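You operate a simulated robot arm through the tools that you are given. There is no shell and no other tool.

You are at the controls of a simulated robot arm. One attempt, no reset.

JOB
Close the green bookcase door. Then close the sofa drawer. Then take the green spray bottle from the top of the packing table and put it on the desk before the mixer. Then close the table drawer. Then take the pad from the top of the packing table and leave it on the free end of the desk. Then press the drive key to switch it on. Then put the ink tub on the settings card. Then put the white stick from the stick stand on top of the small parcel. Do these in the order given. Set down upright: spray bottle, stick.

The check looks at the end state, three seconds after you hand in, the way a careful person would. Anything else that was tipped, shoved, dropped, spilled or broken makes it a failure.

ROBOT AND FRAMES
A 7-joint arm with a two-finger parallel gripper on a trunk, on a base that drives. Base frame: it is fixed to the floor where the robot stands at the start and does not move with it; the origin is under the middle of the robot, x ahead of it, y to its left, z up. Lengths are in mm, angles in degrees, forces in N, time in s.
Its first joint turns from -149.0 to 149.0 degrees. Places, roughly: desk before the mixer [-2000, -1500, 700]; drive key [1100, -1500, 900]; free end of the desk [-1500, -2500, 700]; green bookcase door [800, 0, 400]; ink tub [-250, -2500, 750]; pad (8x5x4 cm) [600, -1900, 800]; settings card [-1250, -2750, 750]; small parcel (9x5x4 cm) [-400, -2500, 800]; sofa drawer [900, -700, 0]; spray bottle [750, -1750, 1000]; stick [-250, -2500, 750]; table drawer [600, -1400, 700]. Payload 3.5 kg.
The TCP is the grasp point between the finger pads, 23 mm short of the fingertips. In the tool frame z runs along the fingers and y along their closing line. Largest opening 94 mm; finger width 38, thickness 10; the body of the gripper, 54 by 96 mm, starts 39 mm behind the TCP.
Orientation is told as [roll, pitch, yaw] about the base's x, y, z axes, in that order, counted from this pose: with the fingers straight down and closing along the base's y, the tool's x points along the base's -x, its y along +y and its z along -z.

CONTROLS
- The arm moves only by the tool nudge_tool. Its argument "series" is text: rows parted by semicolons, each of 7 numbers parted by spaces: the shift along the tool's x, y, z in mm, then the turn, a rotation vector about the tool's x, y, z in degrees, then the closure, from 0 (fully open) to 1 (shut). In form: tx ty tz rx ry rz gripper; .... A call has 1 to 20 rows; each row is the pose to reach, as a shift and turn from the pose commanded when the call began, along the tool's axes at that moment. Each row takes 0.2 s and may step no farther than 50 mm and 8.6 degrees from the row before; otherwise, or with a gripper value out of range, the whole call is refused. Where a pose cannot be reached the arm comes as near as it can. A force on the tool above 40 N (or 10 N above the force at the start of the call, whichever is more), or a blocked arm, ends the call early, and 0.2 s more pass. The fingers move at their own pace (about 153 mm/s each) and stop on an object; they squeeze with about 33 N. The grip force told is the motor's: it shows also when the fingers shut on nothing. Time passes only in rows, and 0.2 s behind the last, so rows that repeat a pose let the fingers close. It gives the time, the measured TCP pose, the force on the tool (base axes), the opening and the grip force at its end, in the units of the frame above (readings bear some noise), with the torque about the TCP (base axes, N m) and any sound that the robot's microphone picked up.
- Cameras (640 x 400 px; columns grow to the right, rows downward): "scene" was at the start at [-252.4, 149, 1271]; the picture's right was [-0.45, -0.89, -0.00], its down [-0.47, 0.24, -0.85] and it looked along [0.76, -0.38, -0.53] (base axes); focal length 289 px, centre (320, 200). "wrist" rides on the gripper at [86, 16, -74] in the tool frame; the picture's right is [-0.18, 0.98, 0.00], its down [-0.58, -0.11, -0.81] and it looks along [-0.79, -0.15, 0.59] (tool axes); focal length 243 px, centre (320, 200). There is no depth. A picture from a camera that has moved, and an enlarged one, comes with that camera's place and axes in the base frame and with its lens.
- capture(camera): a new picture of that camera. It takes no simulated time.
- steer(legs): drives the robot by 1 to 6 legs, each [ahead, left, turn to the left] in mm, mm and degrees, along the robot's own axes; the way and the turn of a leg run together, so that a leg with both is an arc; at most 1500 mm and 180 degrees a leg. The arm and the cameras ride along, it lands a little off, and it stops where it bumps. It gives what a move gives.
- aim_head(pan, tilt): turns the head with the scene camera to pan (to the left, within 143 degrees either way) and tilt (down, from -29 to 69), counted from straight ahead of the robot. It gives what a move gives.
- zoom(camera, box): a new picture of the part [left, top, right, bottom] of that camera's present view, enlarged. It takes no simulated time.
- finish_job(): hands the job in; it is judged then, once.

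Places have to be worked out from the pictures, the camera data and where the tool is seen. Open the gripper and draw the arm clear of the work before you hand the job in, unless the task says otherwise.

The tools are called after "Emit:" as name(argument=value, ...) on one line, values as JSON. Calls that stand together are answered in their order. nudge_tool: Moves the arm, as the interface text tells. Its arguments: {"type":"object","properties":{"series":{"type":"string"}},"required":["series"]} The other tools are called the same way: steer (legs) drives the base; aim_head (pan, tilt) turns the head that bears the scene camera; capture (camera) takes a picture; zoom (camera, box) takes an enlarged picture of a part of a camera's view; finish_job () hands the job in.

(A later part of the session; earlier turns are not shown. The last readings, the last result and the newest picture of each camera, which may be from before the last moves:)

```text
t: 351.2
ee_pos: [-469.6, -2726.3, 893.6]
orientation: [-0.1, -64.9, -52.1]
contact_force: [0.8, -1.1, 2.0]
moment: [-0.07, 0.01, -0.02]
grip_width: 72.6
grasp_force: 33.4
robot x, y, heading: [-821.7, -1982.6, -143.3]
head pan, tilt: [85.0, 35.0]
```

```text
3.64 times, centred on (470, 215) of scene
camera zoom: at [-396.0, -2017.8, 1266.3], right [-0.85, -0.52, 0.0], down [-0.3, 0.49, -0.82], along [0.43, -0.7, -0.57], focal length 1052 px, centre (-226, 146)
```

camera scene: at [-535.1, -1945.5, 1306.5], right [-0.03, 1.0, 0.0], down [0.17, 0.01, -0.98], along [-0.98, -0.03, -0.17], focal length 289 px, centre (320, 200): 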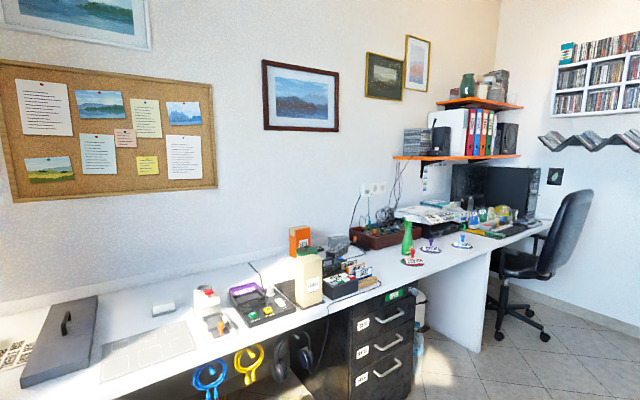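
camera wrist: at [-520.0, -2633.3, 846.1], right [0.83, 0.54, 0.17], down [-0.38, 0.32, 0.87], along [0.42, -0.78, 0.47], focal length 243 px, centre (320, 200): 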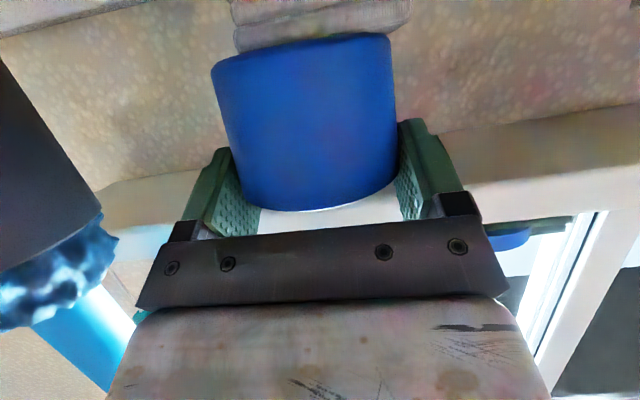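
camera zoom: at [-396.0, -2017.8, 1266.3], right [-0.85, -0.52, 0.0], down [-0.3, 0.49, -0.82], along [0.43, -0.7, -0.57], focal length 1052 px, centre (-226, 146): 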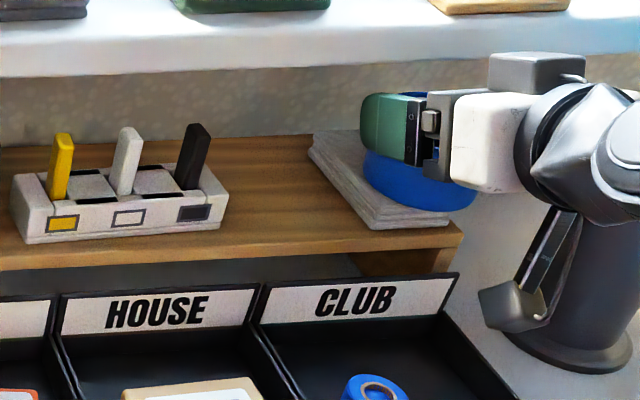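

Now I carry the pot back to its place between stand and cloths.

Emit:
nudge_tool(series="-7 0 -3 0 0 0 0.5; -13.6 0 -6.3 0 0 0 0.5; -15 27 -3 0 0 0 0.5; -17 54 1 0 0 0 0.5; -18.7 79.5 4.6 0 0 0 0.5; -18.7 79.5 4.6 0 0 0 0.5")

Emit:
zoom(camera="scene", box=[390, 160, 550, 270])

Emit:
capture(camera="wrist")

```text
t: 352.6
ee_pos: [-398.8, -2685.6, 908.2]
orientation: [0.1, -64.8, -52.4]
contact_force: [-12.1, 2.9, -17.2]
moment: [0.51, -0.46, -0.58]
grip_width: 72.5
grasp_force: 33.1
robot x, y, heading: [-817.3, -1986.9, -143.6]
head pan, tilt: [85.0, 35.0]
```

```text
3.64 times, centred on (470, 215) of scene
camera zoom: at [-396.3, -2018.2, 1266.3], right [-0.85, -0.52, 0.0], down [-0.3, 0.49, -0.82], along [0.43, -0.7, -0.57], focal length 1052 px, centre (-226, 146)
```

zoom: 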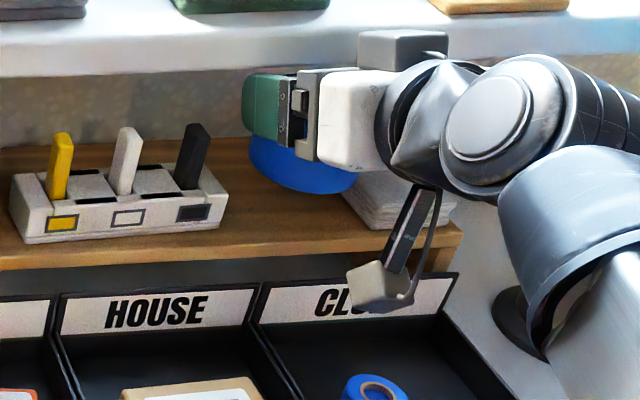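

```text
taken
camera wrist: at [-450.2, -2592.2, 859.8], right [0.83, 0.54, 0.17], down [-0.38, 0.31, 0.87], along [0.42, -0.78, 0.46], focal length 243 px, centre (320, 200)
```

wrist: 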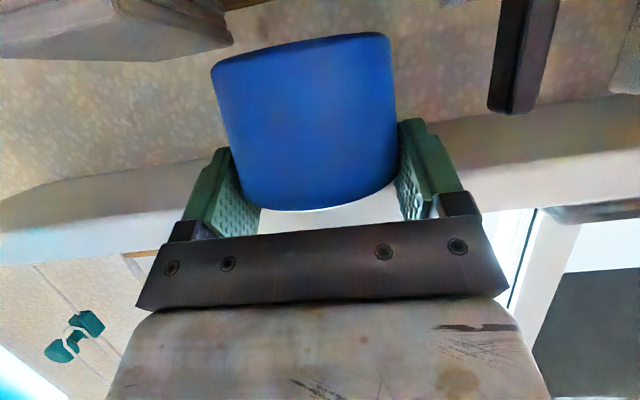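

Some contact is felt near the sill while high; lowering should free it. I lower the pot toward the shelf.

Emit:
nudge_tool(series="5 0 1 0 0 0 0.5; 10 0 3 0 0 0 0.5; 15 0 6 0 0 0 0.5; 20 0 9 0 0 0 0.5; 20 0 9 0 0 0 0.5")

Emit:
zoom(camera="scene", box=[390, 160, 550, 270])

```text
t: 353.8
ee_pos: [-399.4, -2686.4, 886.7]
orientation: [-0.1, -64.9, -52.4]
contact_force: [0.8, 0.0, -2.2]
moment: [-0.01, 0.03, 0.02]
grip_width: 72.2
grasp_force: 33.4
robot x, y, heading: [-819.2, -1984.6, -143.7]
head pan, tilt: [85.0, 35.0]
```

```text
3.64 times, centred on (470, 215) of scene
camera zoom: at [-396.0, -2017.9, 1266.3], right [-0.85, -0.52, 0.0], down [-0.3, 0.49, -0.82], along [0.43, -0.7, -0.57], focal length 1052 px, centre (-226, 146)
```

zoom: 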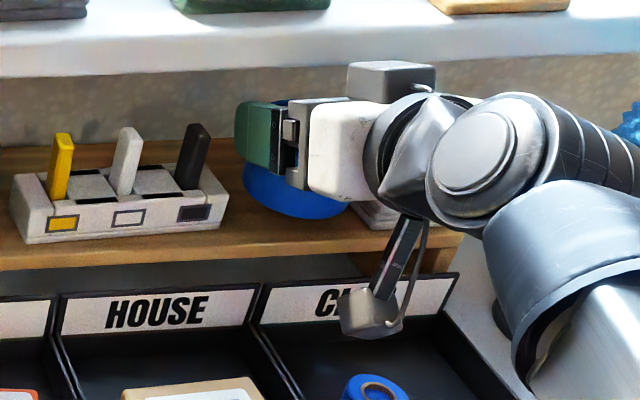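

Emit:
nudge_tool(series="4 0 2 0 0 0 0.5; 7 0 3.5 0 0 0 0.5; 10 0 4.7 0 0 0 0.5; 12 0 5.6 0 0 0 0.5; 13 0 6 0 0 0 0.5; 13 0 6 0 0 0 0.5")

Emit:
zoom(camera="scene", box=[390, 160, 550, 270])

```text
t: 355.2
ee_pos: [-400.6, -2685.6, 871.5]
orientation: [-0.1, -64.9, -52.1]
contact_force: [-0.1, 0.3, -1.5]
moment: [0.03, 0.02, -0.01]
grip_width: 72.5
grasp_force: 33.2
robot x, y, heading: [-818.3, -1983.5, -143.0]
head pan, tilt: [85.0, 35.0]
```

```text
3.64 times, centred on (470, 215) of scene
camera zoom: at [-396.0, -2017.9, 1266.3], right [-0.85, -0.52, 0.0], down [-0.3, 0.49, -0.82], along [0.43, -0.7, -0.57], focal length 1052 px, centre (-226, 146)
```

zoom: 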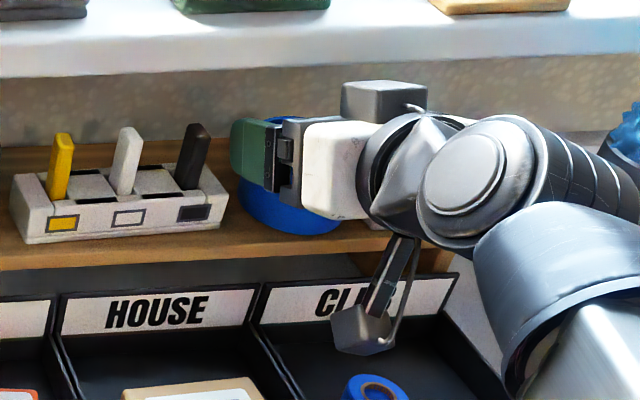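

Emit:
nudge_tool(series="1.4 0 0.6 0 0 0 0.5; 2.7 0 1.3 0 0 0 0.5; 4 0 1.9 0 0 0 0.5; 4 0 1.9 0 0 0 0.5")

```text
t: 356.2
ee_pos: [-400.5, -2686.5, 868.5]
orientation: [-0.1, -65.1, -52.4]
contact_force: [6.8, 1.6, 31.2]
moment: [-0.11, -0.21, -0.19]
grip_width: 72.4
grasp_force: 33.2
robot x, y, heading: [-815.1, -1985.3, -143.3]
head pan, tilt: [85.0, 35.0]
```

Contact with the shelf. I ease up, open just enough to clear the pot, and back straight out.

Emit:
nudge_tool(series="-1.4 0 -0.6 0 0 0 0.5; -1.4 0 -0.6 0 0 0 0.22; -1.4 0 -0.6 0 0 0 0.17; -1.4 0 -0.6 0 0 0 0.14; -1.4 0 -0.6 0 0 0 0.14; 7 0 -19 0 0 0 0.14; 15 0 -37 0 0 0 0.14; 28 0 -65 0 0 0 0.14; 36 0 -82 0 0 0 0.3; 36 0 -82 0 0 0 0.45")

Emit:
zoom(camera="scene", box=[390, 130, 550, 260])

Emit:
capture(camera="wrist")

```text
t: 358.4
ee_pos: [-455.0, -2616.6, 869.8]
orientation: [-0.1, -64.8, -52.2]
contact_force: [0.5, -0.1, -0.9]
moment: [-0.01, 0.01, -0.01]
grip_width: 51.9
grasp_force: 0.2
robot x, y, heading: [-817.8, -1985.0, -143.4]
head pan, tilt: [85.0, 35.0]
```

```text
3.08 times, centred on (470, 195) of scene
camera zoom: at [-396.0, -2017.8, 1266.3], right [-0.85, -0.52, 0.0], down [-0.3, 0.49, -0.82], along [0.43, -0.7, -0.57], focal length 890 px, centre (-142, 215)
```

zoom: 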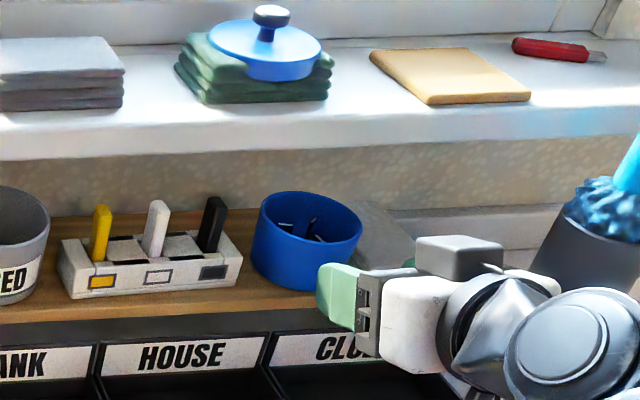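

```text
taken
camera wrist: at [-506.4, -2523.5, 823.3], right [0.83, 0.54, 0.17], down [-0.38, 0.32, 0.87], along [0.42, -0.78, 0.47], focal length 243 px, centre (320, 200)
```

wrist: 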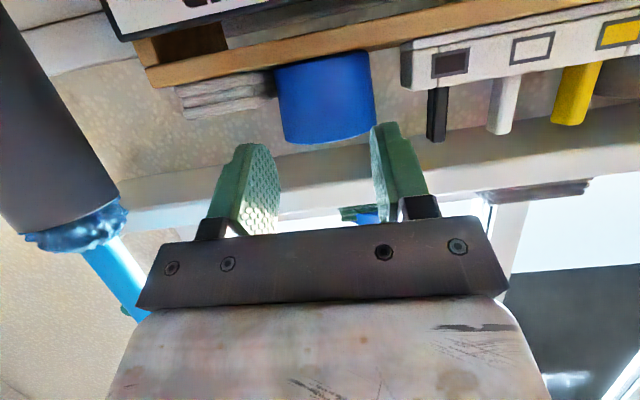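

The pot is back in place and the stand untouched. Now the lid: I go up to it on the green cloths.

Emit:
nudge_tool(series="-40 10 -11 0 1 0 0.45; -81 20 -21 0 2.5 0 0.45; -122 30 -32 0 4 0 0.45; -162 39 -43 0 5 0 0.45; -162 39 -43 0 5 0 0.45")

Emit:
zoom(camera="wrist", box=[180, 0, 480, 200])

Emit:
zoom(camera="scene", box=[400, 90, 520, 180])

```text
t: 359.6
ee_pos: [-405.3, -2616.5, 1034.1]
orientation: [0.1, -59.9, -52.3]
contact_force: [-0.7, 0.2, 0.2]
moment: [-0.01, -0.02, 0.0]
grip_width: 51.8
grasp_force: 0.0
robot x, y, heading: [-815.5, -1989.4, -143.3]
head pan, tilt: [85.0, 35.0]
```

```text
2.00 times, centred on (330, 100) of wrist
camera zoom: at [-458.3, -2520.6, 996.3], right [0.83, 0.53, 0.16], down [-0.33, 0.25, 0.91], along [0.44, -0.81, 0.39], focal length 485 px, centre (300, 400)
```

zoom: 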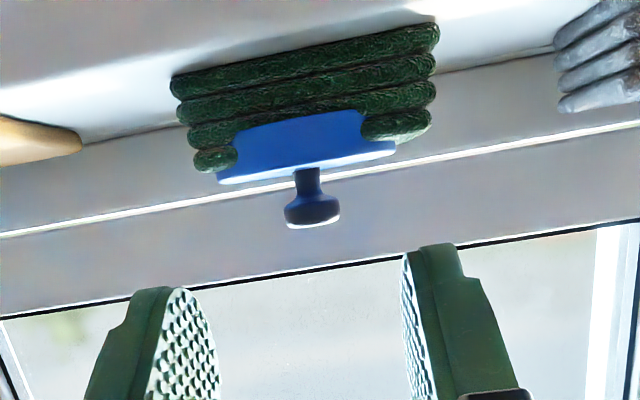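

```text
4.44 times, centred on (460, 135) of scene
camera zoom: at [-396.0, -2017.8, 1266.3], right [-0.85, -0.52, 0.0], down [-0.3, 0.49, -0.82], along [0.43, -0.7, -0.57], focal length 1285 px, centre (-302, 489)
```

zoom: 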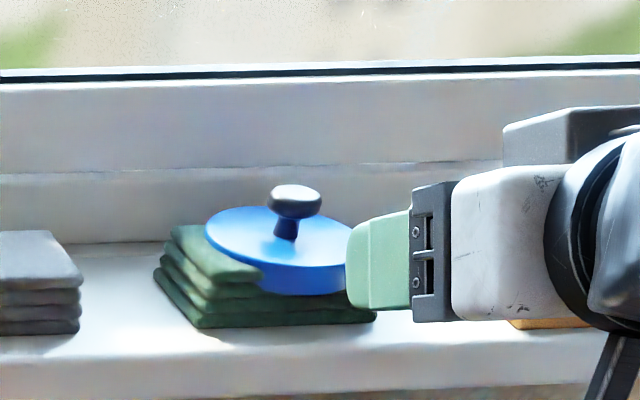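

Emit:
nudge_tool(series="-18 0 33 0 0 0 0.45; -34 0 68 0 0 0 0.45; -43 -1 106 0 0 0 0.45; -43 -1 106 0 0 0 0.45; -43 -1 106 0 0 0 0.6; -43 -1 106 0 0 0 0.7; -43 -1 106 0 0 0 0.8; -43 -1 106 0 0 0 1; -43 -1 106 0 0 0 1")

Emit:
zoom(camera="wrist", box=[180, 0, 480, 200])

```text
t: 361.6
ee_pos: [-337.9, -2705.3, 1019.5]
orientation: [0.0, -60.0, -52.2]
contact_force: [-0.7, 0.6, -0.5]
moment: [-0.01, 0.02, -0.02]
grip_width: 23.9
grasp_force: 32.8
robot x, y, heading: [-818.9, -1988.7, -143.5]
head pan, tilt: [85.0, 35.0]
```

```text
2.00 times, centred on (330, 100) of wrist
camera zoom: at [-392.3, -2609.3, 981.2], right [0.83, 0.53, 0.16], down [-0.33, 0.25, 0.91], along [0.44, -0.81, 0.39], focal length 485 px, centre (300, 400)
```

zoom: 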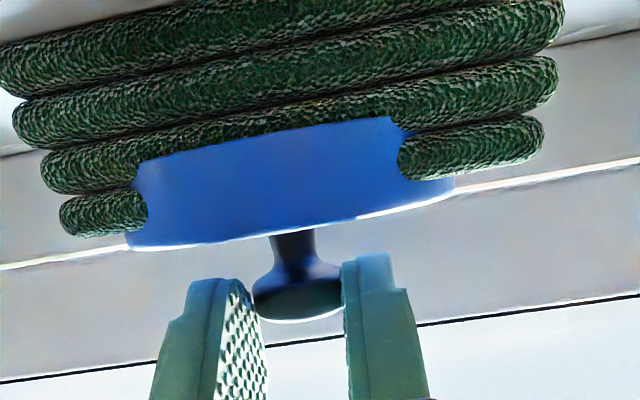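

Knob gripped again. I lift the lid, back out from the sill, and lower it in front of the pot.

Emit:
nudge_tool(series="-13 0 -7.5 0 0 0 1; -26 0 -15 0 0 0 1; -5.5 0 -50.5 0 0 0 1; 15 0 -86 0 0 0 1; 35.5 0 -121.5 0 0 0 1; 67 -10 -104 0 0 0 1; 98 -19 -86 0 0 0 1; 129 -29 -68 0 0 0 1; 161 -38.5 -49.5 0 0 0 1; 161 -38.5 -49.5 0 0 0 1")

Emit:
capture(camera="wrist")

Emit:
zoom(camera="scene", box=[390, 130, 550, 260])

```text
t: 363.8
ee_pos: [-444.0, -2632.1, 902.8]
orientation: [-0.1, -60.0, -52.3]
contact_force: [-0.6, -0.1, 0.0]
moment: [0.0, 0.03, -0.04]
grip_width: 23.6
grasp_force: 32.8
robot x, y, heading: [-813.2, -1989.6, -143.3]
head pan, tilt: [85.0, 35.0]
```

```text
taken
camera wrist: at [-496.9, -2535.8, 864.9], right [0.83, 0.53, 0.16], down [-0.33, 0.26, 0.91], along [0.44, -0.81, 0.39], focal length 243 px, centre (320, 200)
```

wrist: 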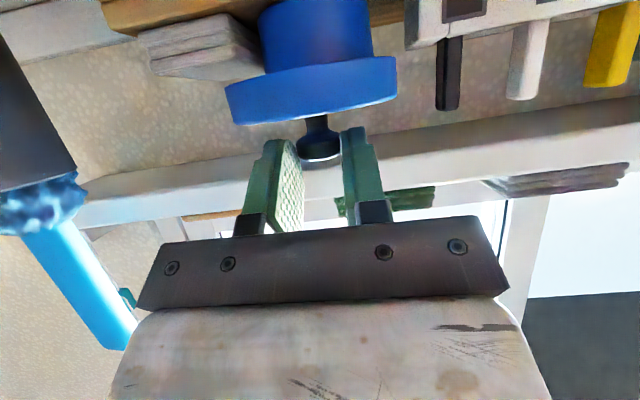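

```text
3.08 times, centred on (470, 195) of scene
camera zoom: at [-396.0, -2017.8, 1266.3], right [-0.85, -0.52, 0.0], down [-0.3, 0.49, -0.82], along [0.43, -0.7, -0.57], focal length 890 px, centre (-142, 215)
```

zoom: 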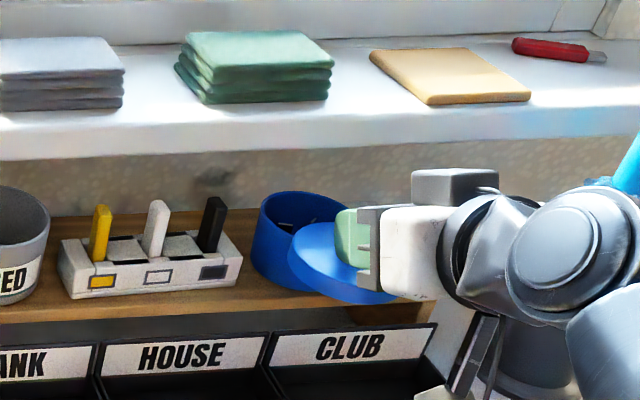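

Lid is level with the pot top in front of it. I slide it in over the pot a few millimetres above the rim.

Emit:
nudge_tool(series="-10 1 14 0 0 0 1; -19 1.5 29 0 0 0 1; -28 2 44 0 0 0 1; -37 2.5 58.5 0 0 0 1; -37 2.5 58.5 0 0 0 1")

Emit:
zoom(camera="wrist", box=[180, 0, 480, 200])

Emit:
zoom(camera="scene", box=[410, 160, 510, 235])

```text
t: 365.0
ee_pos: [-398.7, -2685.7, 906.9]
orientation: [-0.1, -59.9, -52.3]
contact_force: [1.2, -0.3, -0.8]
moment: [-0.01, 0.0, -0.01]
grip_width: 23.3
grasp_force: 33.1
robot x, y, heading: [-819.9, -1985.6, -143.5]
head pan, tilt: [85.0, 35.0]
```

```text
2.00 times, centred on (330, 100) of wrist
camera zoom: at [-451.9, -2589.2, 869.1], right [0.83, 0.53, 0.16], down [-0.33, 0.25, 0.91], along [0.44, -0.81, 0.39], focal length 485 px, centre (300, 400)
```

zoom: 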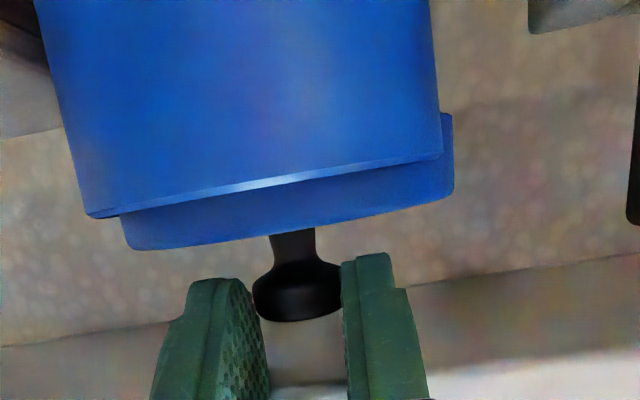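

```text
5.33 times, centred on (460, 198) of scene
camera zoom: at [-396.0, -2017.8, 1266.3], right [-0.85, -0.52, 0.0], down [-0.3, 0.49, -0.82], along [0.43, -0.7, -0.57], focal length 1542 px, centre (-427, 213)
```

zoom: 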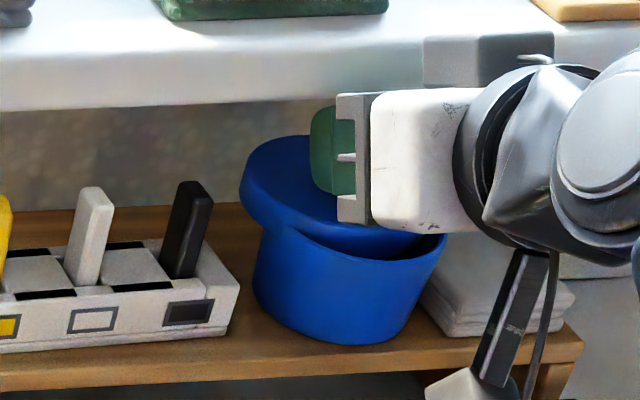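

The lid is over the pot but about 13 mm too far back and 4 mm left. I shift it accordingly before lowering.

Emit:
nudge_tool(series="3 -2 -6 0 0 0 1; 6.5 -4 -11.3 0 0 0 1; 6.5 -4 -11.3 0 0 0 1")

Emit:
zoom(camera="wrist", box=[180, 0, 480, 200])

Emit:
zoom(camera="scene", box=[410, 160, 510, 235])

```text
t: 365.8
ee_pos: [-409.4, -2676.2, 907.3]
orientation: [-0.1, -59.8, -52.2]
contact_force: [0.2, 0.0, -0.3]
moment: [0.0, 0.0, -0.03]
grip_width: 23.5
grasp_force: 32.9
robot x, y, heading: [-816.2, -1983.7, -143.5]
head pan, tilt: [85.0, 35.0]
```

```text
2.00 times, centred on (330, 100) of wrist
camera zoom: at [-463.0, -2580.8, 869.0], right [0.83, 0.53, 0.16], down [-0.33, 0.26, 0.91], along [0.44, -0.81, 0.39], focal length 485 px, centre (300, 400)
```

zoom: 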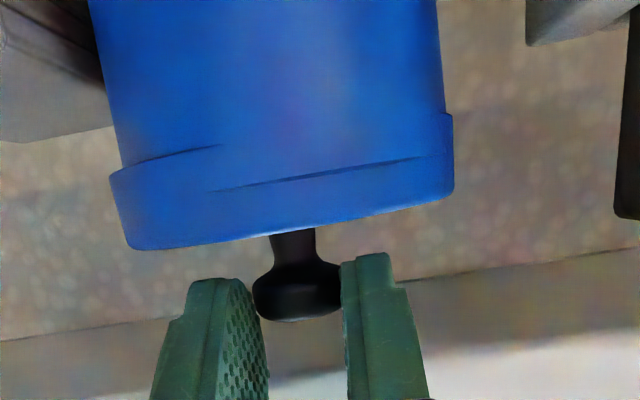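

```text
5.33 times, centred on (460, 198) of scene
camera zoom: at [-396.0, -2017.8, 1266.3], right [-0.85, -0.52, 0.0], down [-0.3, 0.49, -0.82], along [0.43, -0.7, -0.57], focal length 1542 px, centre (-427, 213)
```

zoom: 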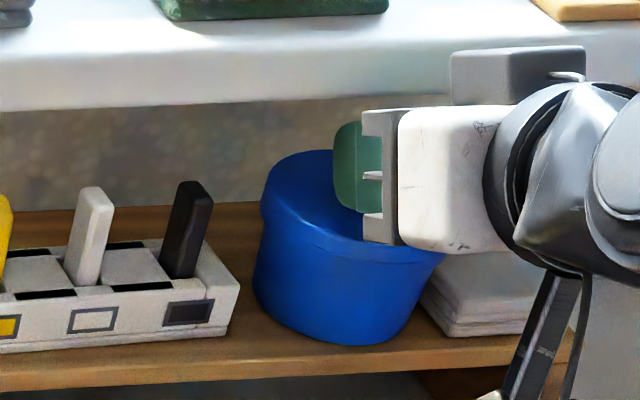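

Nearly concentric; another 5 mm forward, then I lower it onto the rim.

Emit:
nudge_tool(series="2.5 0 -4.3 0 0 0 1; 4.2 0 -3.3 0 0 0 1; 5.9 0 -2.3 0 0 0 1; 7.2 0 -1.6 0 0 0 1; 7.2 0 -1.6 0 0 0 1")

Emit:
zoom(camera="wrist", box=[180, 0, 480, 200])

```text
t: 367.0
ee_pos: [-414.1, -2672.5, 902.4]
orientation: [-0.1, -60.1, -52.3]
contact_force: [-0.3, 1.6, 20.9]
moment: [-0.31, -0.17, 0.1]
grip_width: 23.3
grasp_force: 33.3
robot x, y, heading: [-819.8, -1987.0, -143.5]
head pan, tilt: [85.0, 35.0]
```

```text
2.00 times, centred on (330, 100) of wrist
camera zoom: at [-466.9, -2576.7, 863.9], right [0.83, 0.53, 0.16], down [-0.34, 0.26, 0.91], along [0.44, -0.81, 0.39], focal length 485 px, centre (300, 400)
```

zoom: 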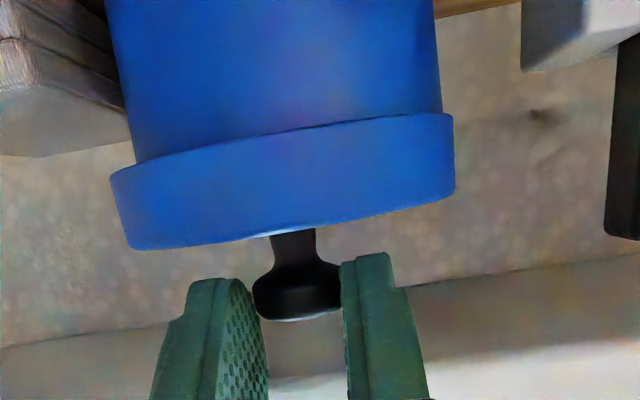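

The lid touches down (21 N) and looks concentric. I press a touch more to seat it.

Emit:
nudge_tool(series="0.6 0 0.3 0 0 0 1; 1 0 0.6 0 0 0 1; 1 0 0.6 0 0 0 1")

Emit:
zoom(camera="scene", box=[410, 160, 510, 235])

```text
t: 367.8
ee_pos: [-413.0, -2673.1, 901.3]
orientation: [-0.1, -60.2, -52.2]
contact_force: [-1.3, 4.9, 39.0]
moment: [-0.59, -0.39, 0.08]
grip_width: 23.4
grasp_force: 33.5
robot x, y, heading: [-817.1, -1982.6, -143.4]
head pan, tilt: [85.0, 35.0]
```

```text
5.33 times, centred on (460, 198) of scene
camera zoom: at [-396.6, -2016.8, 1266.6], right [-0.85, -0.52, 0.0], down [-0.3, 0.49, -0.82], along [0.43, -0.7, -0.57], focal length 1542 px, centre (-427, 213)
```

zoom: 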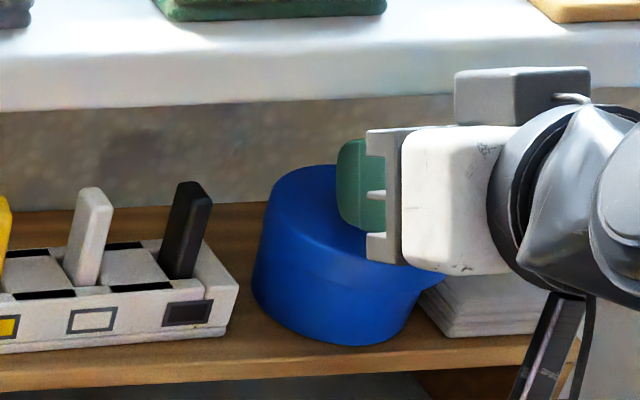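

Seated. I relax the pressure, release the knob and withdraw with clearance.

Emit:
nudge_tool(series="-1 0 -0.6 0 0 0 1; -1.4 0 -0.8 0 0 0 0.85; -1.4 0 -0.8 0 0 0 0.7; -1.4 0 -0.8 0 0 0 0.5; -1.4 0 -0.8 0 0 0 0.35; -6 0 -3.4 0 0 0 0.3; -2 0 -14 0 0 0 0.3; 8 0 -34 0 0 0 0.3; 24 0 -62 0 0 0 0.3; 40 0 -90 0 0 0 0.3; 40 0 -90 0 0 0 0.3")

Emit:
zoom(camera="scene", box=[340, 140, 520, 260])

Emit:
zoom(camera="scene", box=[420, 160, 500, 225])

Emit:
capture(camera="wrist")

```text
t: 370.2
ee_pos: [-473.2, -2593.5, 910.5]
orientation: [0.0, -59.9, -52.2]
contact_force: [0.5, 0.1, -0.3]
moment: [-0.01, 0.03, 0.01]
grip_width: 65.9
grasp_force: 0.2
robot x, y, heading: [-818.7, -1986.9, -143.2]
head pan, tilt: [85.0, 35.0]
heard: snap
```

```text
3.33 times, centred on (430, 200) of scene
camera zoom: at [-396.0, -2017.8, 1266.3], right [-0.85, -0.52, 0.0], down [-0.3, 0.49, -0.82], along [0.43, -0.7, -0.57], focal length 964 px, centre (-47, 200)
```

zoom: 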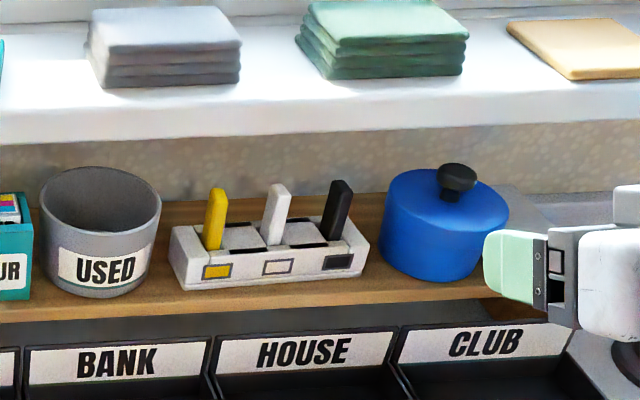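

```text
6.15 times, centred on (460, 192) of scene
camera zoom: at [-396.0, -2017.8, 1266.3], right [-0.85, -0.52, 0.0], down [-0.3, 0.49, -0.82], along [0.43, -0.7, -0.57], focal length 1779 px, centre (-542, 246)
```

zoom: 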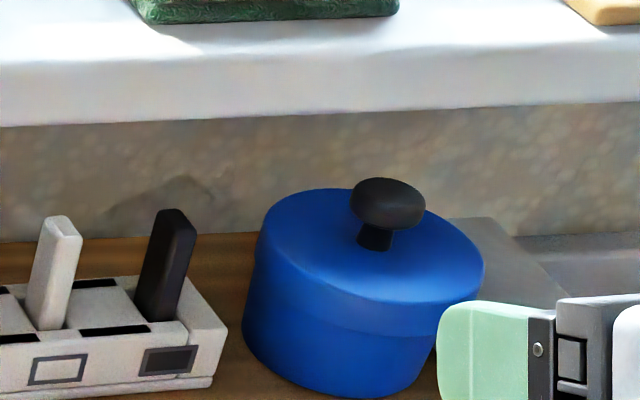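

```text
taken
camera wrist: at [-526.9, -2498.3, 872.8], right [0.83, 0.53, 0.16], down [-0.33, 0.25, 0.91], along [0.44, -0.81, 0.39], focal length 243 px, centre (320, 200)
```

wrist: 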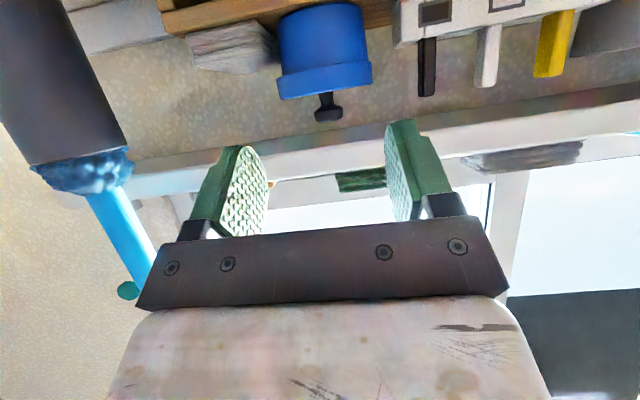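

A "snap" on release tells the lid has latched again; pot, stand and cloths are all back as they were. The gray round tub marked USED, beside the ink boxes, is the remaining candidate that is a tub for ink; I'll take that as the ink tub. I move in front of it to pinch its right-hand rim wall.

Emit:
nudge_tool(series="0 42 0 0 0 0 0.5; 0 84 0 0 0 0 0.68; 0 126 0 0 0 0 0.68; 0 168 0 0 0 0 0.68; 0 208 0 0 0 0 0.68; -14 208 34 0 0 0 0.68; -14 208 34 0 0 0 0.68")

Emit:
capture(camera="wrist")

Emit:
zoom(camera="scene", box=[260, 140, 440, 260])

```text
t: 371.8
ee_pos: [-286.2, -2496.1, 905.8]
orientation: [0.1, -59.9, -52.3]
contact_force: [0.3, 0.2, -0.2]
moment: [0.02, 0.0, -0.03]
grip_width: 30.1
grasp_force: 0.1
robot x, y, heading: [-818.7, -1982.4, -143.6]
head pan, tilt: [85.0, 35.0]
```

```text
taken
camera wrist: at [-339.3, -2400.1, 868.3], right [0.83, 0.53, 0.16], down [-0.33, 0.26, 0.91], along [0.44, -0.81, 0.39], focal length 243 px, centre (320, 200)
```

wrist: 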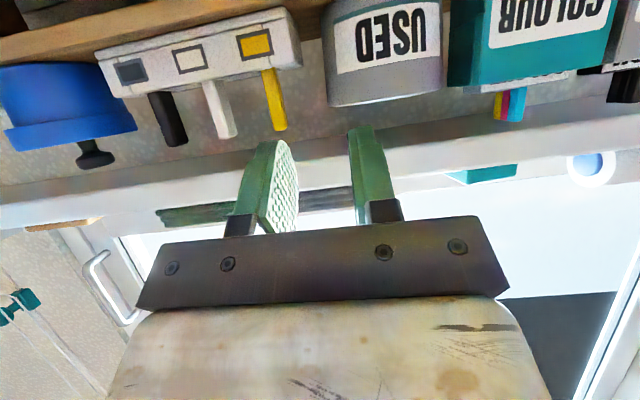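

```text
3.33 times, centred on (350, 200) of scene
camera zoom: at [-396.0, -2017.7, 1266.3], right [-0.85, -0.52, 0.0], down [-0.3, 0.49, -0.82], along [0.43, -0.7, -0.57], focal length 964 px, centre (220, 200)
```

zoom: 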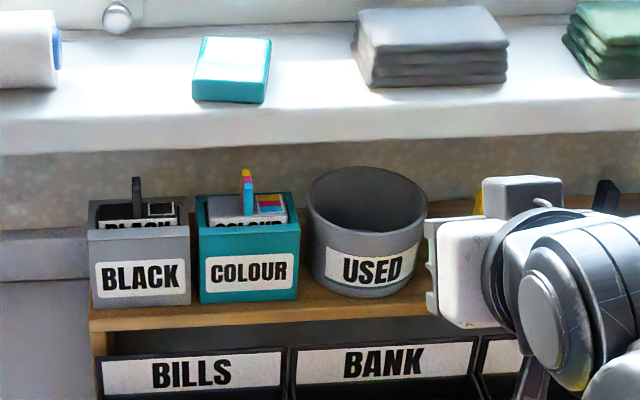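

USED's rim is at z≈880 and its right wall at A≈-1720. I set up so that sliding along the tool axis takes one finger inside the rim and one outside, passing under the sill.

Emit:
nudge_tool(series="-20 3 9 0 -2.5 0 0.68; -39.5 6.6 18 0 -5 0 0.68; -39.5 6.6 18 0 -5 0 0.68")

Emit:
capture(camera="wrist")

Emit:
zoom(camera="scene", box=[320, 140, 460, 245])

```text
t: 372.6
ee_pos: [-259.3, -2518.9, 931.8]
orientation: [-0.2, -64.9, -52.1]
contact_force: [0.1, 0.5, -0.5]
moment: [-0.02, 0.01, 0.05]
grip_width: 30.2
grasp_force: 0.0
robot x, y, heading: [-819.0, -1990.3, -143.6]
head pan, tilt: [85.0, 35.0]
```

```text
taken
camera wrist: at [-310.0, -2427.1, 884.3], right [0.83, 0.54, 0.17], down [-0.38, 0.32, 0.87], along [0.42, -0.78, 0.47], focal length 243 px, centre (320, 200)
```

wrist: 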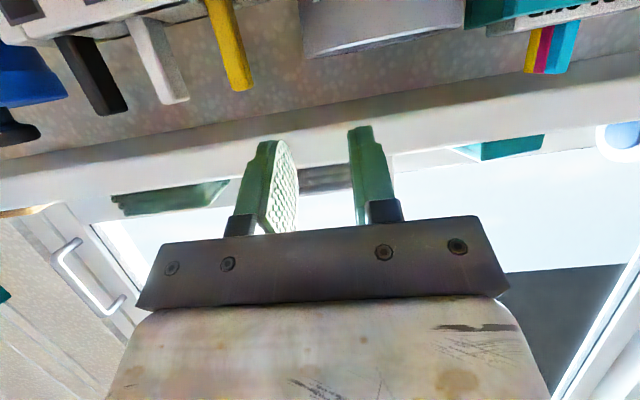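

```text
3.81 times, centred on (390, 192) of scene
camera zoom: at [-396.0, -2017.8, 1266.3], right [-0.85, -0.52, 0.0], down [-0.3, 0.49, -0.82], along [0.43, -0.7, -0.57], focal length 1102 px, centre (53, 229)
```

zoom: 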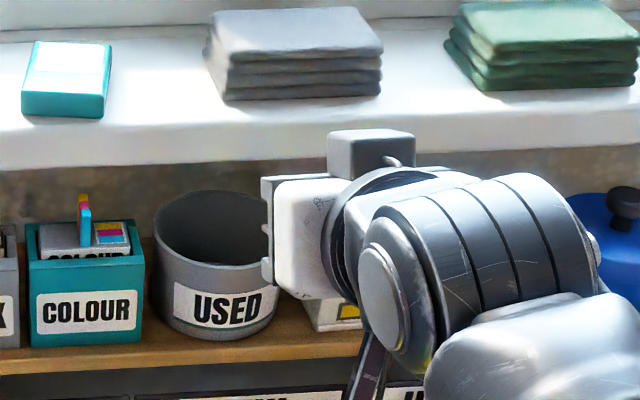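

Emit:
nudge_tool(series="0 -1 20 0 0 0 0.68; 0 -1 40 0 0 0 0.68; 0 -1 60 0 0 0 0.68; 0 -1 75 0 0 0 0.68; 0 -1 89 0 0 0 0.68; 0 -1 89 0 0 0 0.68")

Emit:
capture(camera="wrist")

Emit:
zoom(camera="scene", box=[320, 140, 460, 245])

```text
t: 374.0
ee_pos: [-209.4, -2584.9, 891.8]
orientation: [0.1, -65.0, -52.3]
contact_force: [-1.1, 2.2, -2.1]
moment: [-0.02, -0.06, -0.05]
grip_width: 30.3
grasp_force: 0.1
robot x, y, heading: [-820.7, -1988.6, -143.4]
head pan, tilt: [85.0, 35.0]
```

```text
taken
camera wrist: at [-261.0, -2492.2, 844.4], right [0.83, 0.54, 0.17], down [-0.38, 0.32, 0.87], along [0.42, -0.78, 0.47], focal length 243 px, centre (320, 200)
```

wrist: 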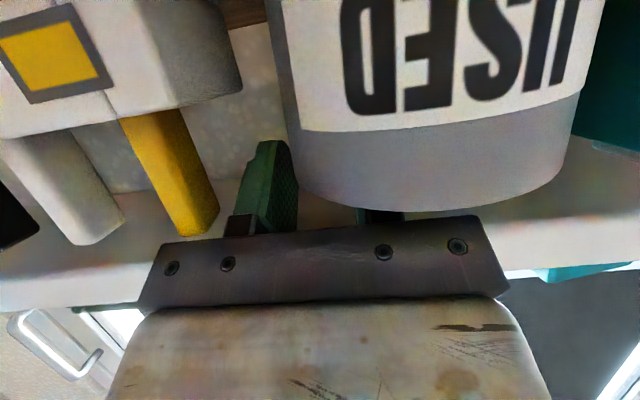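

```text
3.81 times, centred on (390, 192) of scene
camera zoom: at [-396.0, -2017.7, 1266.3], right [-0.85, -0.52, 0.0], down [-0.3, 0.49, -0.82], along [0.43, -0.7, -0.57], focal length 1102 px, centre (53, 229)
```

zoom: 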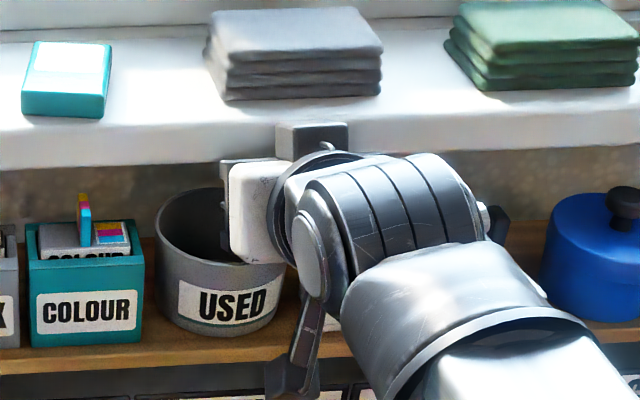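

One finger is inside the rim, the other outside. I close on the wall.

Emit:
nudge_tool(series="0 0 0 0 0 0 0.8; 0 0 0 0 0 0 0.9; 0 0 0 0 0 0 1; 0 0 0 0 0 0 1; 0 0 0 0 0 0 1")

Emit:
capture(camera="wrist")

Emit:
zoom(camera="scene", box=[320, 140, 460, 245])

```text
t: 375.2
ee_pos: [-210.1, -2585.7, 891.9]
orientation: [-0.1, -64.9, -52.2]
contact_force: [-3.2, 0.3, 2.7]
moment: [0.16, -0.18, 0.05]
grip_width: 2.8
grasp_force: 33.1
robot x, y, heading: [-819.1, -1983.6, -143.2]
head pan, tilt: [85.0, 35.0]
```

```text
taken
camera wrist: at [-261.1, -2492.3, 844.6], right [0.83, 0.54, 0.17], down [-0.38, 0.32, 0.87], along [0.42, -0.78, 0.47], focal length 243 px, centre (320, 200)
```

wrist: 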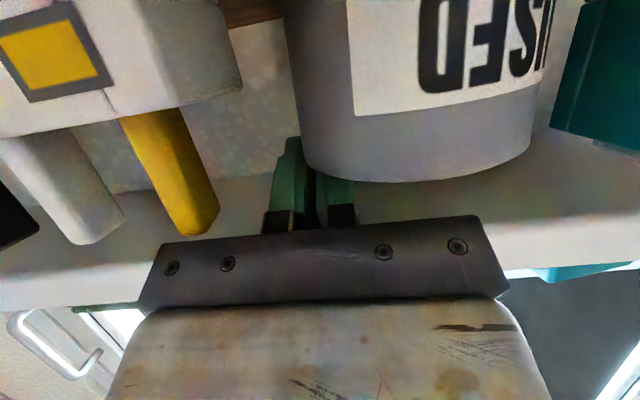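

```text
3.81 times, centred on (390, 192) of scene
camera zoom: at [-396.1, -2017.8, 1266.4], right [-0.85, -0.52, 0.0], down [-0.3, 0.49, -0.82], along [0.43, -0.7, -0.57], focal length 1102 px, centre (53, 229)
```

zoom: 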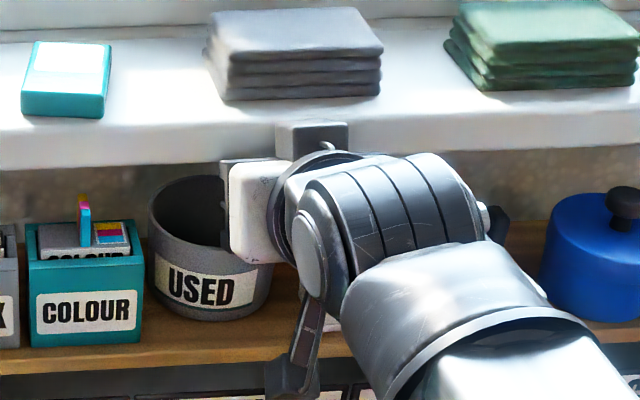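

The wall (2.8 mm) is gripped, the tub having shifted slightly as it aligned. I lift it 14 mm and look.

Emit:
nudge_tool(series="-4 0 -2 0 0 0 1; -8 0 -4 0 0 0 1; -12.7 0 -6 0 0 0 1; -12.7 0 -6 0 0 0 1")

Emit:
capture(camera="wrist")

Emit:
zoom(camera="scene", box=[320, 140, 460, 245])

```text
t: 375.7
ee_pos: [-209.6, -2585.2, 892.3]
orientation: [0.6, -64.1, -52.9]
contact_force: [2.7, -2.6, -11.4]
moment: [-0.16, -0.89, 0.1]
grip_width: 2.6
grasp_force: 32.9
robot x, y, heading: [-818.2, -1988.3, -143.4]
head pan, tilt: [85.0, 35.0]
stopped in row 2: the force on the tool passed its limit at 48 N (the readings are from after the stop); the commanded pose is now the measured one
```

```text
taken
camera wrist: at [-261.4, -2491.1, 846.2], right [0.83, 0.54, 0.17], down [-0.38, 0.3, 0.87], along [0.42, -0.79, 0.45], focal length 243 px, centre (320, 200)
```

wrist: 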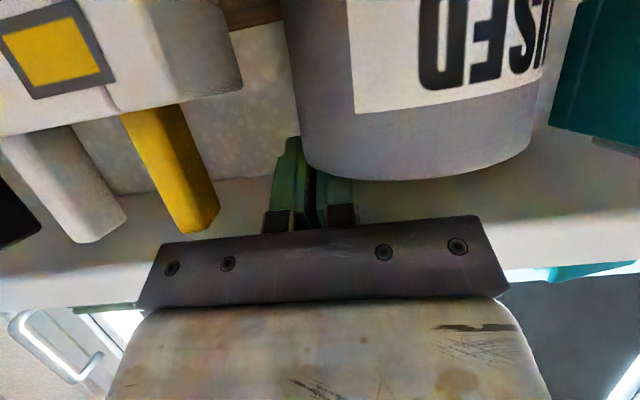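

```text
3.81 times, centred on (390, 192) of scene
camera zoom: at [-395.6, -2018.1, 1266.2], right [-0.85, -0.52, 0.0], down [-0.3, 0.49, -0.82], along [0.43, -0.7, -0.57], focal length 1102 px, centre (53, 229)
```

zoom: 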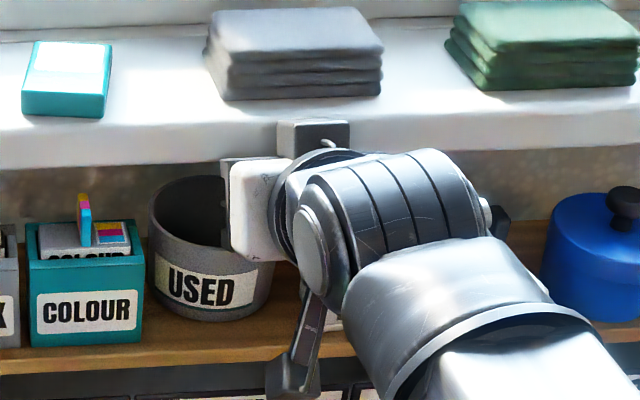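

The upward move was stopped by the gripper's top meeting the sill edge. I first slide the tub 18 mm forward on the shelf, then lift.

Emit:
nudge_tool(series="2.5 0 -5.4 0 0 0 1; 5 0 -11 0 0 0 1; 7.6 0 -16.3 0 0 0 1; 3 0 -18.4 0 0 0 1; -2 0 -20.5 0 0 0 1; -2 0 -20.5 0 0 0 1")

Emit:
capture(camera="wrist")

Emit:
zoom(camera="scene", box=[320, 140, 460, 245])

```text
t: 377.1
ee_pos: [-221.5, -2569.6, 901.5]
orientation: [0.4, -63.8, -52.8]
contact_force: [-2.4, 3.7, -38.8]
moment: [0.29, -0.11, -0.08]
grip_width: 2.5
grasp_force: 33.1
robot x, y, heading: [-817.7, -1986.3, -143.6]
head pan, tilt: [85.0, 35.0]
```

```text
taken
camera wrist: at [-273.2, -2475.8, 856.2], right [0.83, 0.53, 0.17], down [-0.37, 0.3, 0.88], along [0.42, -0.79, 0.45], focal length 243 px, centre (320, 200)
```

wrist: 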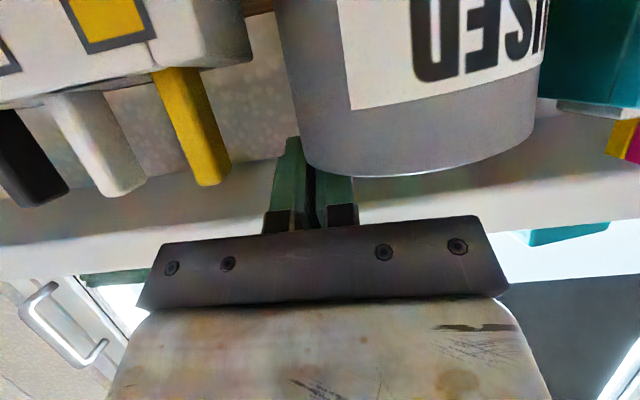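

```text
3.81 times, centred on (390, 192) of scene
camera zoom: at [-395.3, -2018.3, 1266.0], right [-0.85, -0.52, 0.0], down [-0.3, 0.49, -0.82], along [0.43, -0.7, -0.57], focal length 1102 px, centre (53, 229)
```

zoom: 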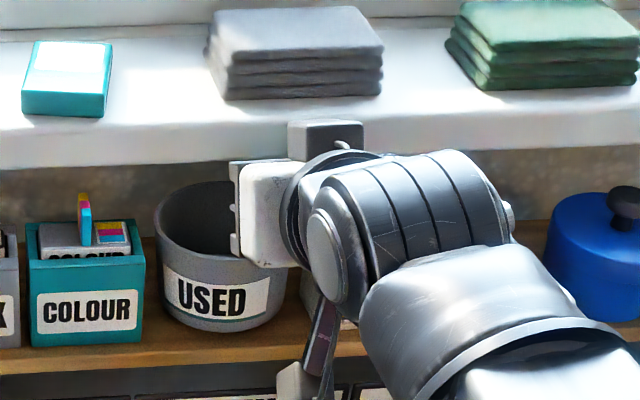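

The fingertips' top is meeting the sill's underside (about z 917), so lifting must wait until further out. I lower again, slide the tub further forward, then lift gradually while drawing out.

Emit:
nudge_tool(series="5 0 2.2 0 0 0 1; 8.5 0 4 0 0 0 1; 11 0 -2 0 0 0 1; 13.5 0 -7 0 0 0 1; 16 0 -12.5 0 0 0 1; 16 0 -12.5 0 0 0 1")

Emit:
zoom(camera="scene", box=[320, 140, 460, 245])

Emit:
capture(camera="wrist")

```text
t: 378.5
ee_pos: [-232.9, -2555.5, 894.7]
orientation: [0.3, -64.3, -52.6]
contact_force: [0.1, -0.1, 1.1]
moment: [0.05, -0.12, -0.02]
grip_width: 2.6
grasp_force: 32.8
robot x, y, heading: [-820.5, -1986.9, -143.4]
head pan, tilt: [85.0, 35.0]
```

```text
3.81 times, centred on (390, 192) of scene
camera zoom: at [-396.0, -2017.8, 1266.3], right [-0.85, -0.52, 0.0], down [-0.3, 0.49, -0.82], along [0.43, -0.7, -0.57], focal length 1102 px, centre (53, 229)
```

zoom: 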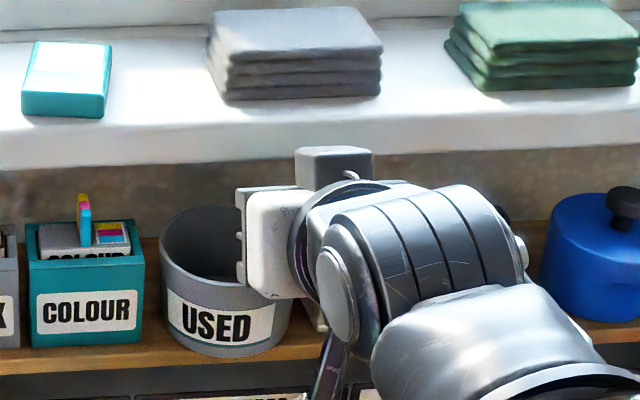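

```text
taken
camera wrist: at [-283.9, -2462.9, 848.8], right [0.83, 0.54, 0.17], down [-0.38, 0.31, 0.87], along [0.42, -0.79, 0.46], focal length 243 px, centre (320, 200)
```

wrist: 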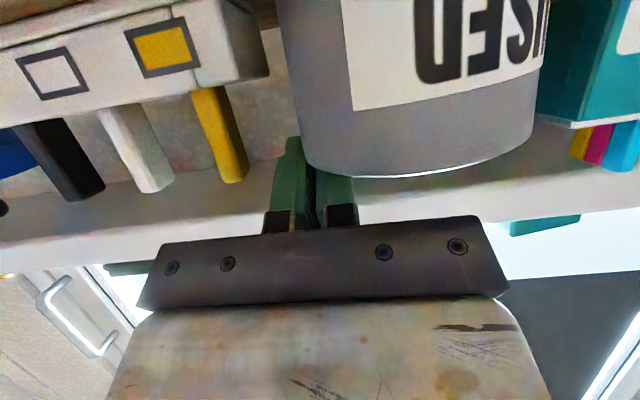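

Now it moves freely with no force. I lift while drawing it out.

Emit:
nudge_tool(series="-2 0 -6.5 0 0 0 1; -4 0 -13 0 0 0 1; -8 0 -22 0 0 0 1; -12 0 -32 0 0 0 1; -12 0 -45 0 0 0 1; -14 0 -60 0 0 0 1; -14 0 -60 0 0 0 1")

Emit:
zoom(camera="scene", box=[320, 140, 480, 260])

Emit:
capture(camera="wrist")

```text
t: 380.1
ee_pos: [-263.4, -2518.0, 932.6]
orientation: [0.3, -64.2, -52.7]
contact_force: [0.5, -0.4, -2.2]
moment: [-0.04, 0.07, 0.01]
grip_width: 2.6
grasp_force: 32.9
robot x, y, heading: [-817.4, -1989.4, -143.4]
head pan, tilt: [85.0, 35.0]
```

```text
3.33 times, centred on (400, 200) of scene
camera zoom: at [-396.0, -2017.8, 1266.3], right [-0.85, -0.52, 0.0], down [-0.3, 0.49, -0.82], along [0.43, -0.7, -0.57], focal length 964 px, centre (53, 200)
```

zoom: 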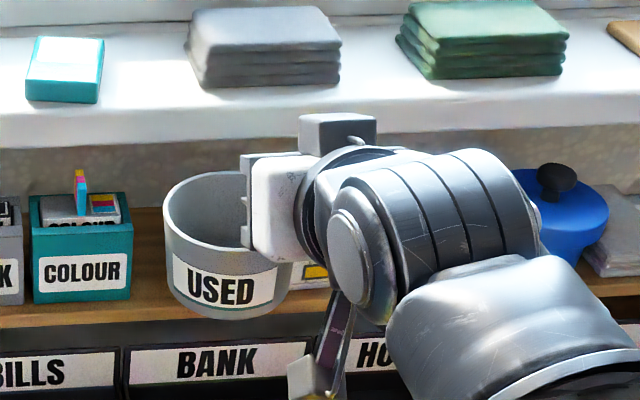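

```text
taken
camera wrist: at [-313.8, -2424.6, 886.9], right [0.83, 0.54, 0.17], down [-0.38, 0.31, 0.87], along [0.42, -0.79, 0.46], focal length 243 px, centre (320, 200)
```

wrist: 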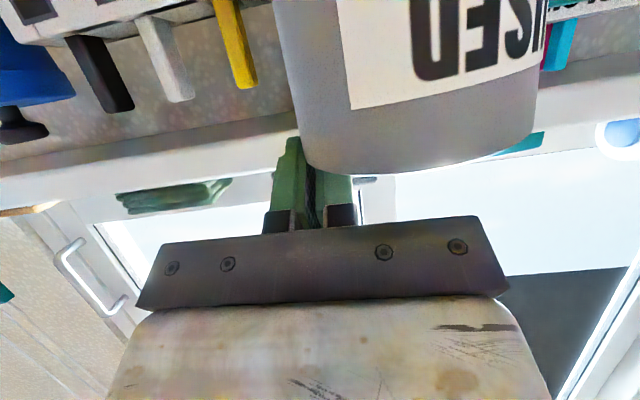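

The tub hangs securely (2.2 N). I draw it back to a 680 mm radius at z≈960 and then swing it around toward the far desk, clear of the brush, bottle and cups.

Emit:
nudge_tool(series="4 -5 -30 0 0 0 1; 9 -10 -60 0 0 0 1; 13.5 -14 -90 0 0 0 1; 13.5 -14 -90 0 0 0 1")

Emit:
capture(camera="wrist")

```text
t: 381.1
ee_pos: [-316.8, -2469.3, 964.3]
orientation: [0.4, -64.2, -52.5]
contact_force: [-0.2, -0.7, -2.5]
moment: [-0.03, 0.06, -0.01]
grip_width: 2.4
grasp_force: 33.1
out of reach, approached as far as the arm can: row 3, 4
robot x, y, heading: [-816.9, -1989.0, -143.7]
head pan, tilt: [85.0, 35.0]
```

```text
taken
camera wrist: at [-367.5, -2376.5, 918.5], right [0.83, 0.54, 0.17], down [-0.38, 0.31, 0.87], along [0.42, -0.79, 0.46], focal length 243 px, centre (320, 200)
```

wrist: 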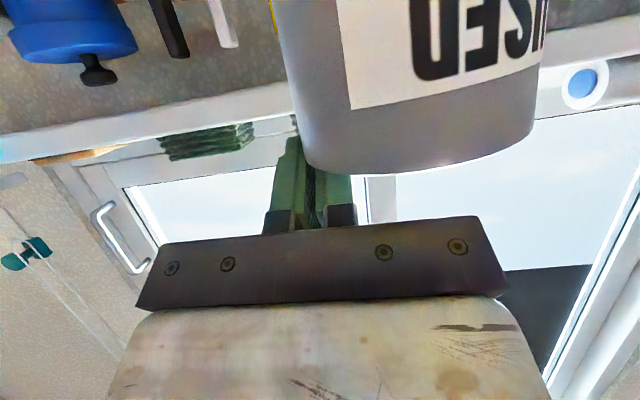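

Emit:
nudge_tool(series="-2.6 -46.4 5.4 3.5 0 1.7 1; -3.9 -93 8 6.9 0 3.4 1; -3.8 -139.7 7.8 10.4 0 5 1; -2.3 -186.3 4.7 13.9 0 6.7 1; 0.5 -232.5 -1.1 17.3 0 8.4 1; 4.7 -278.2 -9.7 20.8 0 10.1 1; 10.2 -323.2 -21.2 24.3 0 11.7 1; 17 -367.1 -35.2 27.7 0 13.4 1; 25.1 -409.9 -51.9 31.2 0 15.1 1; 34.4 -451.4 -71.2 34.7 0 16.8 1; 44.9 -491.5 -92.9 38.1 0 18.4 1; 56.6 -529.7 -117 41.6 0 20.1 1; 69.3 -566.1 -143.3 45 0 21.8 1; 83 -600.4 -171.8 48.5 0 23.5 1; 97.8 -632.5 -202.3 52 0 25.1 1; 113.4 -662.3 -234.7 55.4 0 26.8 1; 129.9 -689.6 -268.7 58.9 0 28.5 1; 147.2 -714.3 -304.5 62.4 0 30.2 1")

Emit:
capture(camera="wrist")

Emit:
aim_head(pan=15, tilt=35)

Emit:
capture(camera="scene")

```text
t: 384.9
ee_pos: [-1089.1, -2636.4, 960.8]
orientation: [0.2, -64.1, -122.0]
contact_force: [0.0, 0.7, -1.9]
moment: [0.05, 0.08, 0.01]
grip_width: 2.5
grasp_force: 33.2
robot x, y, heading: [-817.3, -1987.3, -143.3]
head pan, tilt: [85.0, 35.0]
```

```text
taken
camera wrist: at [-1020.5, -2556.2, 916.1], right [0.79, -0.59, 0.17], down [0.15, 0.46, 0.88], along [-0.59, -0.67, 0.45], focal length 243 px, centre (320, 200)
```

wrist: 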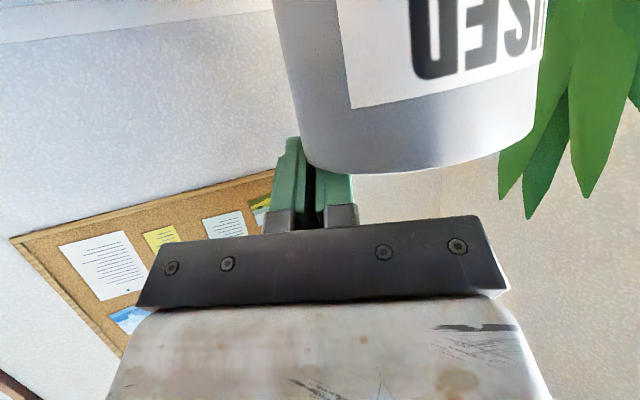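

```text
t: 386.3
ee_pos: [-1089.3, -2637.3, 961.9]
orientation: [0.3, -64.2, -121.9]
contact_force: [0.3, 0.5, -1.3]
moment: [0.0, 0.06, -0.01]
grip_width: 2.5
grasp_force: 33.1
robot x, y, heading: [-818.3, -1988.3, -143.4]
head pan, tilt: [15.0, 35.0]
```

```text
taken
camera scene: at [-496.9, -2011.8, 1266.3], right [-0.78, 0.62, 0.0], down [0.36, 0.45, -0.82], along [-0.51, -0.64, -0.57], focal length 289 px, centre (320, 200)
```

scene: 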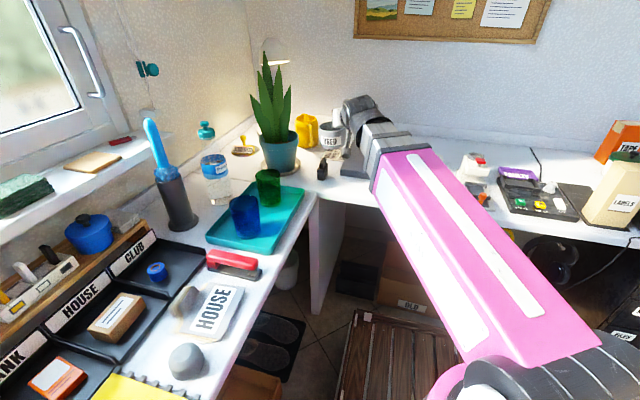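

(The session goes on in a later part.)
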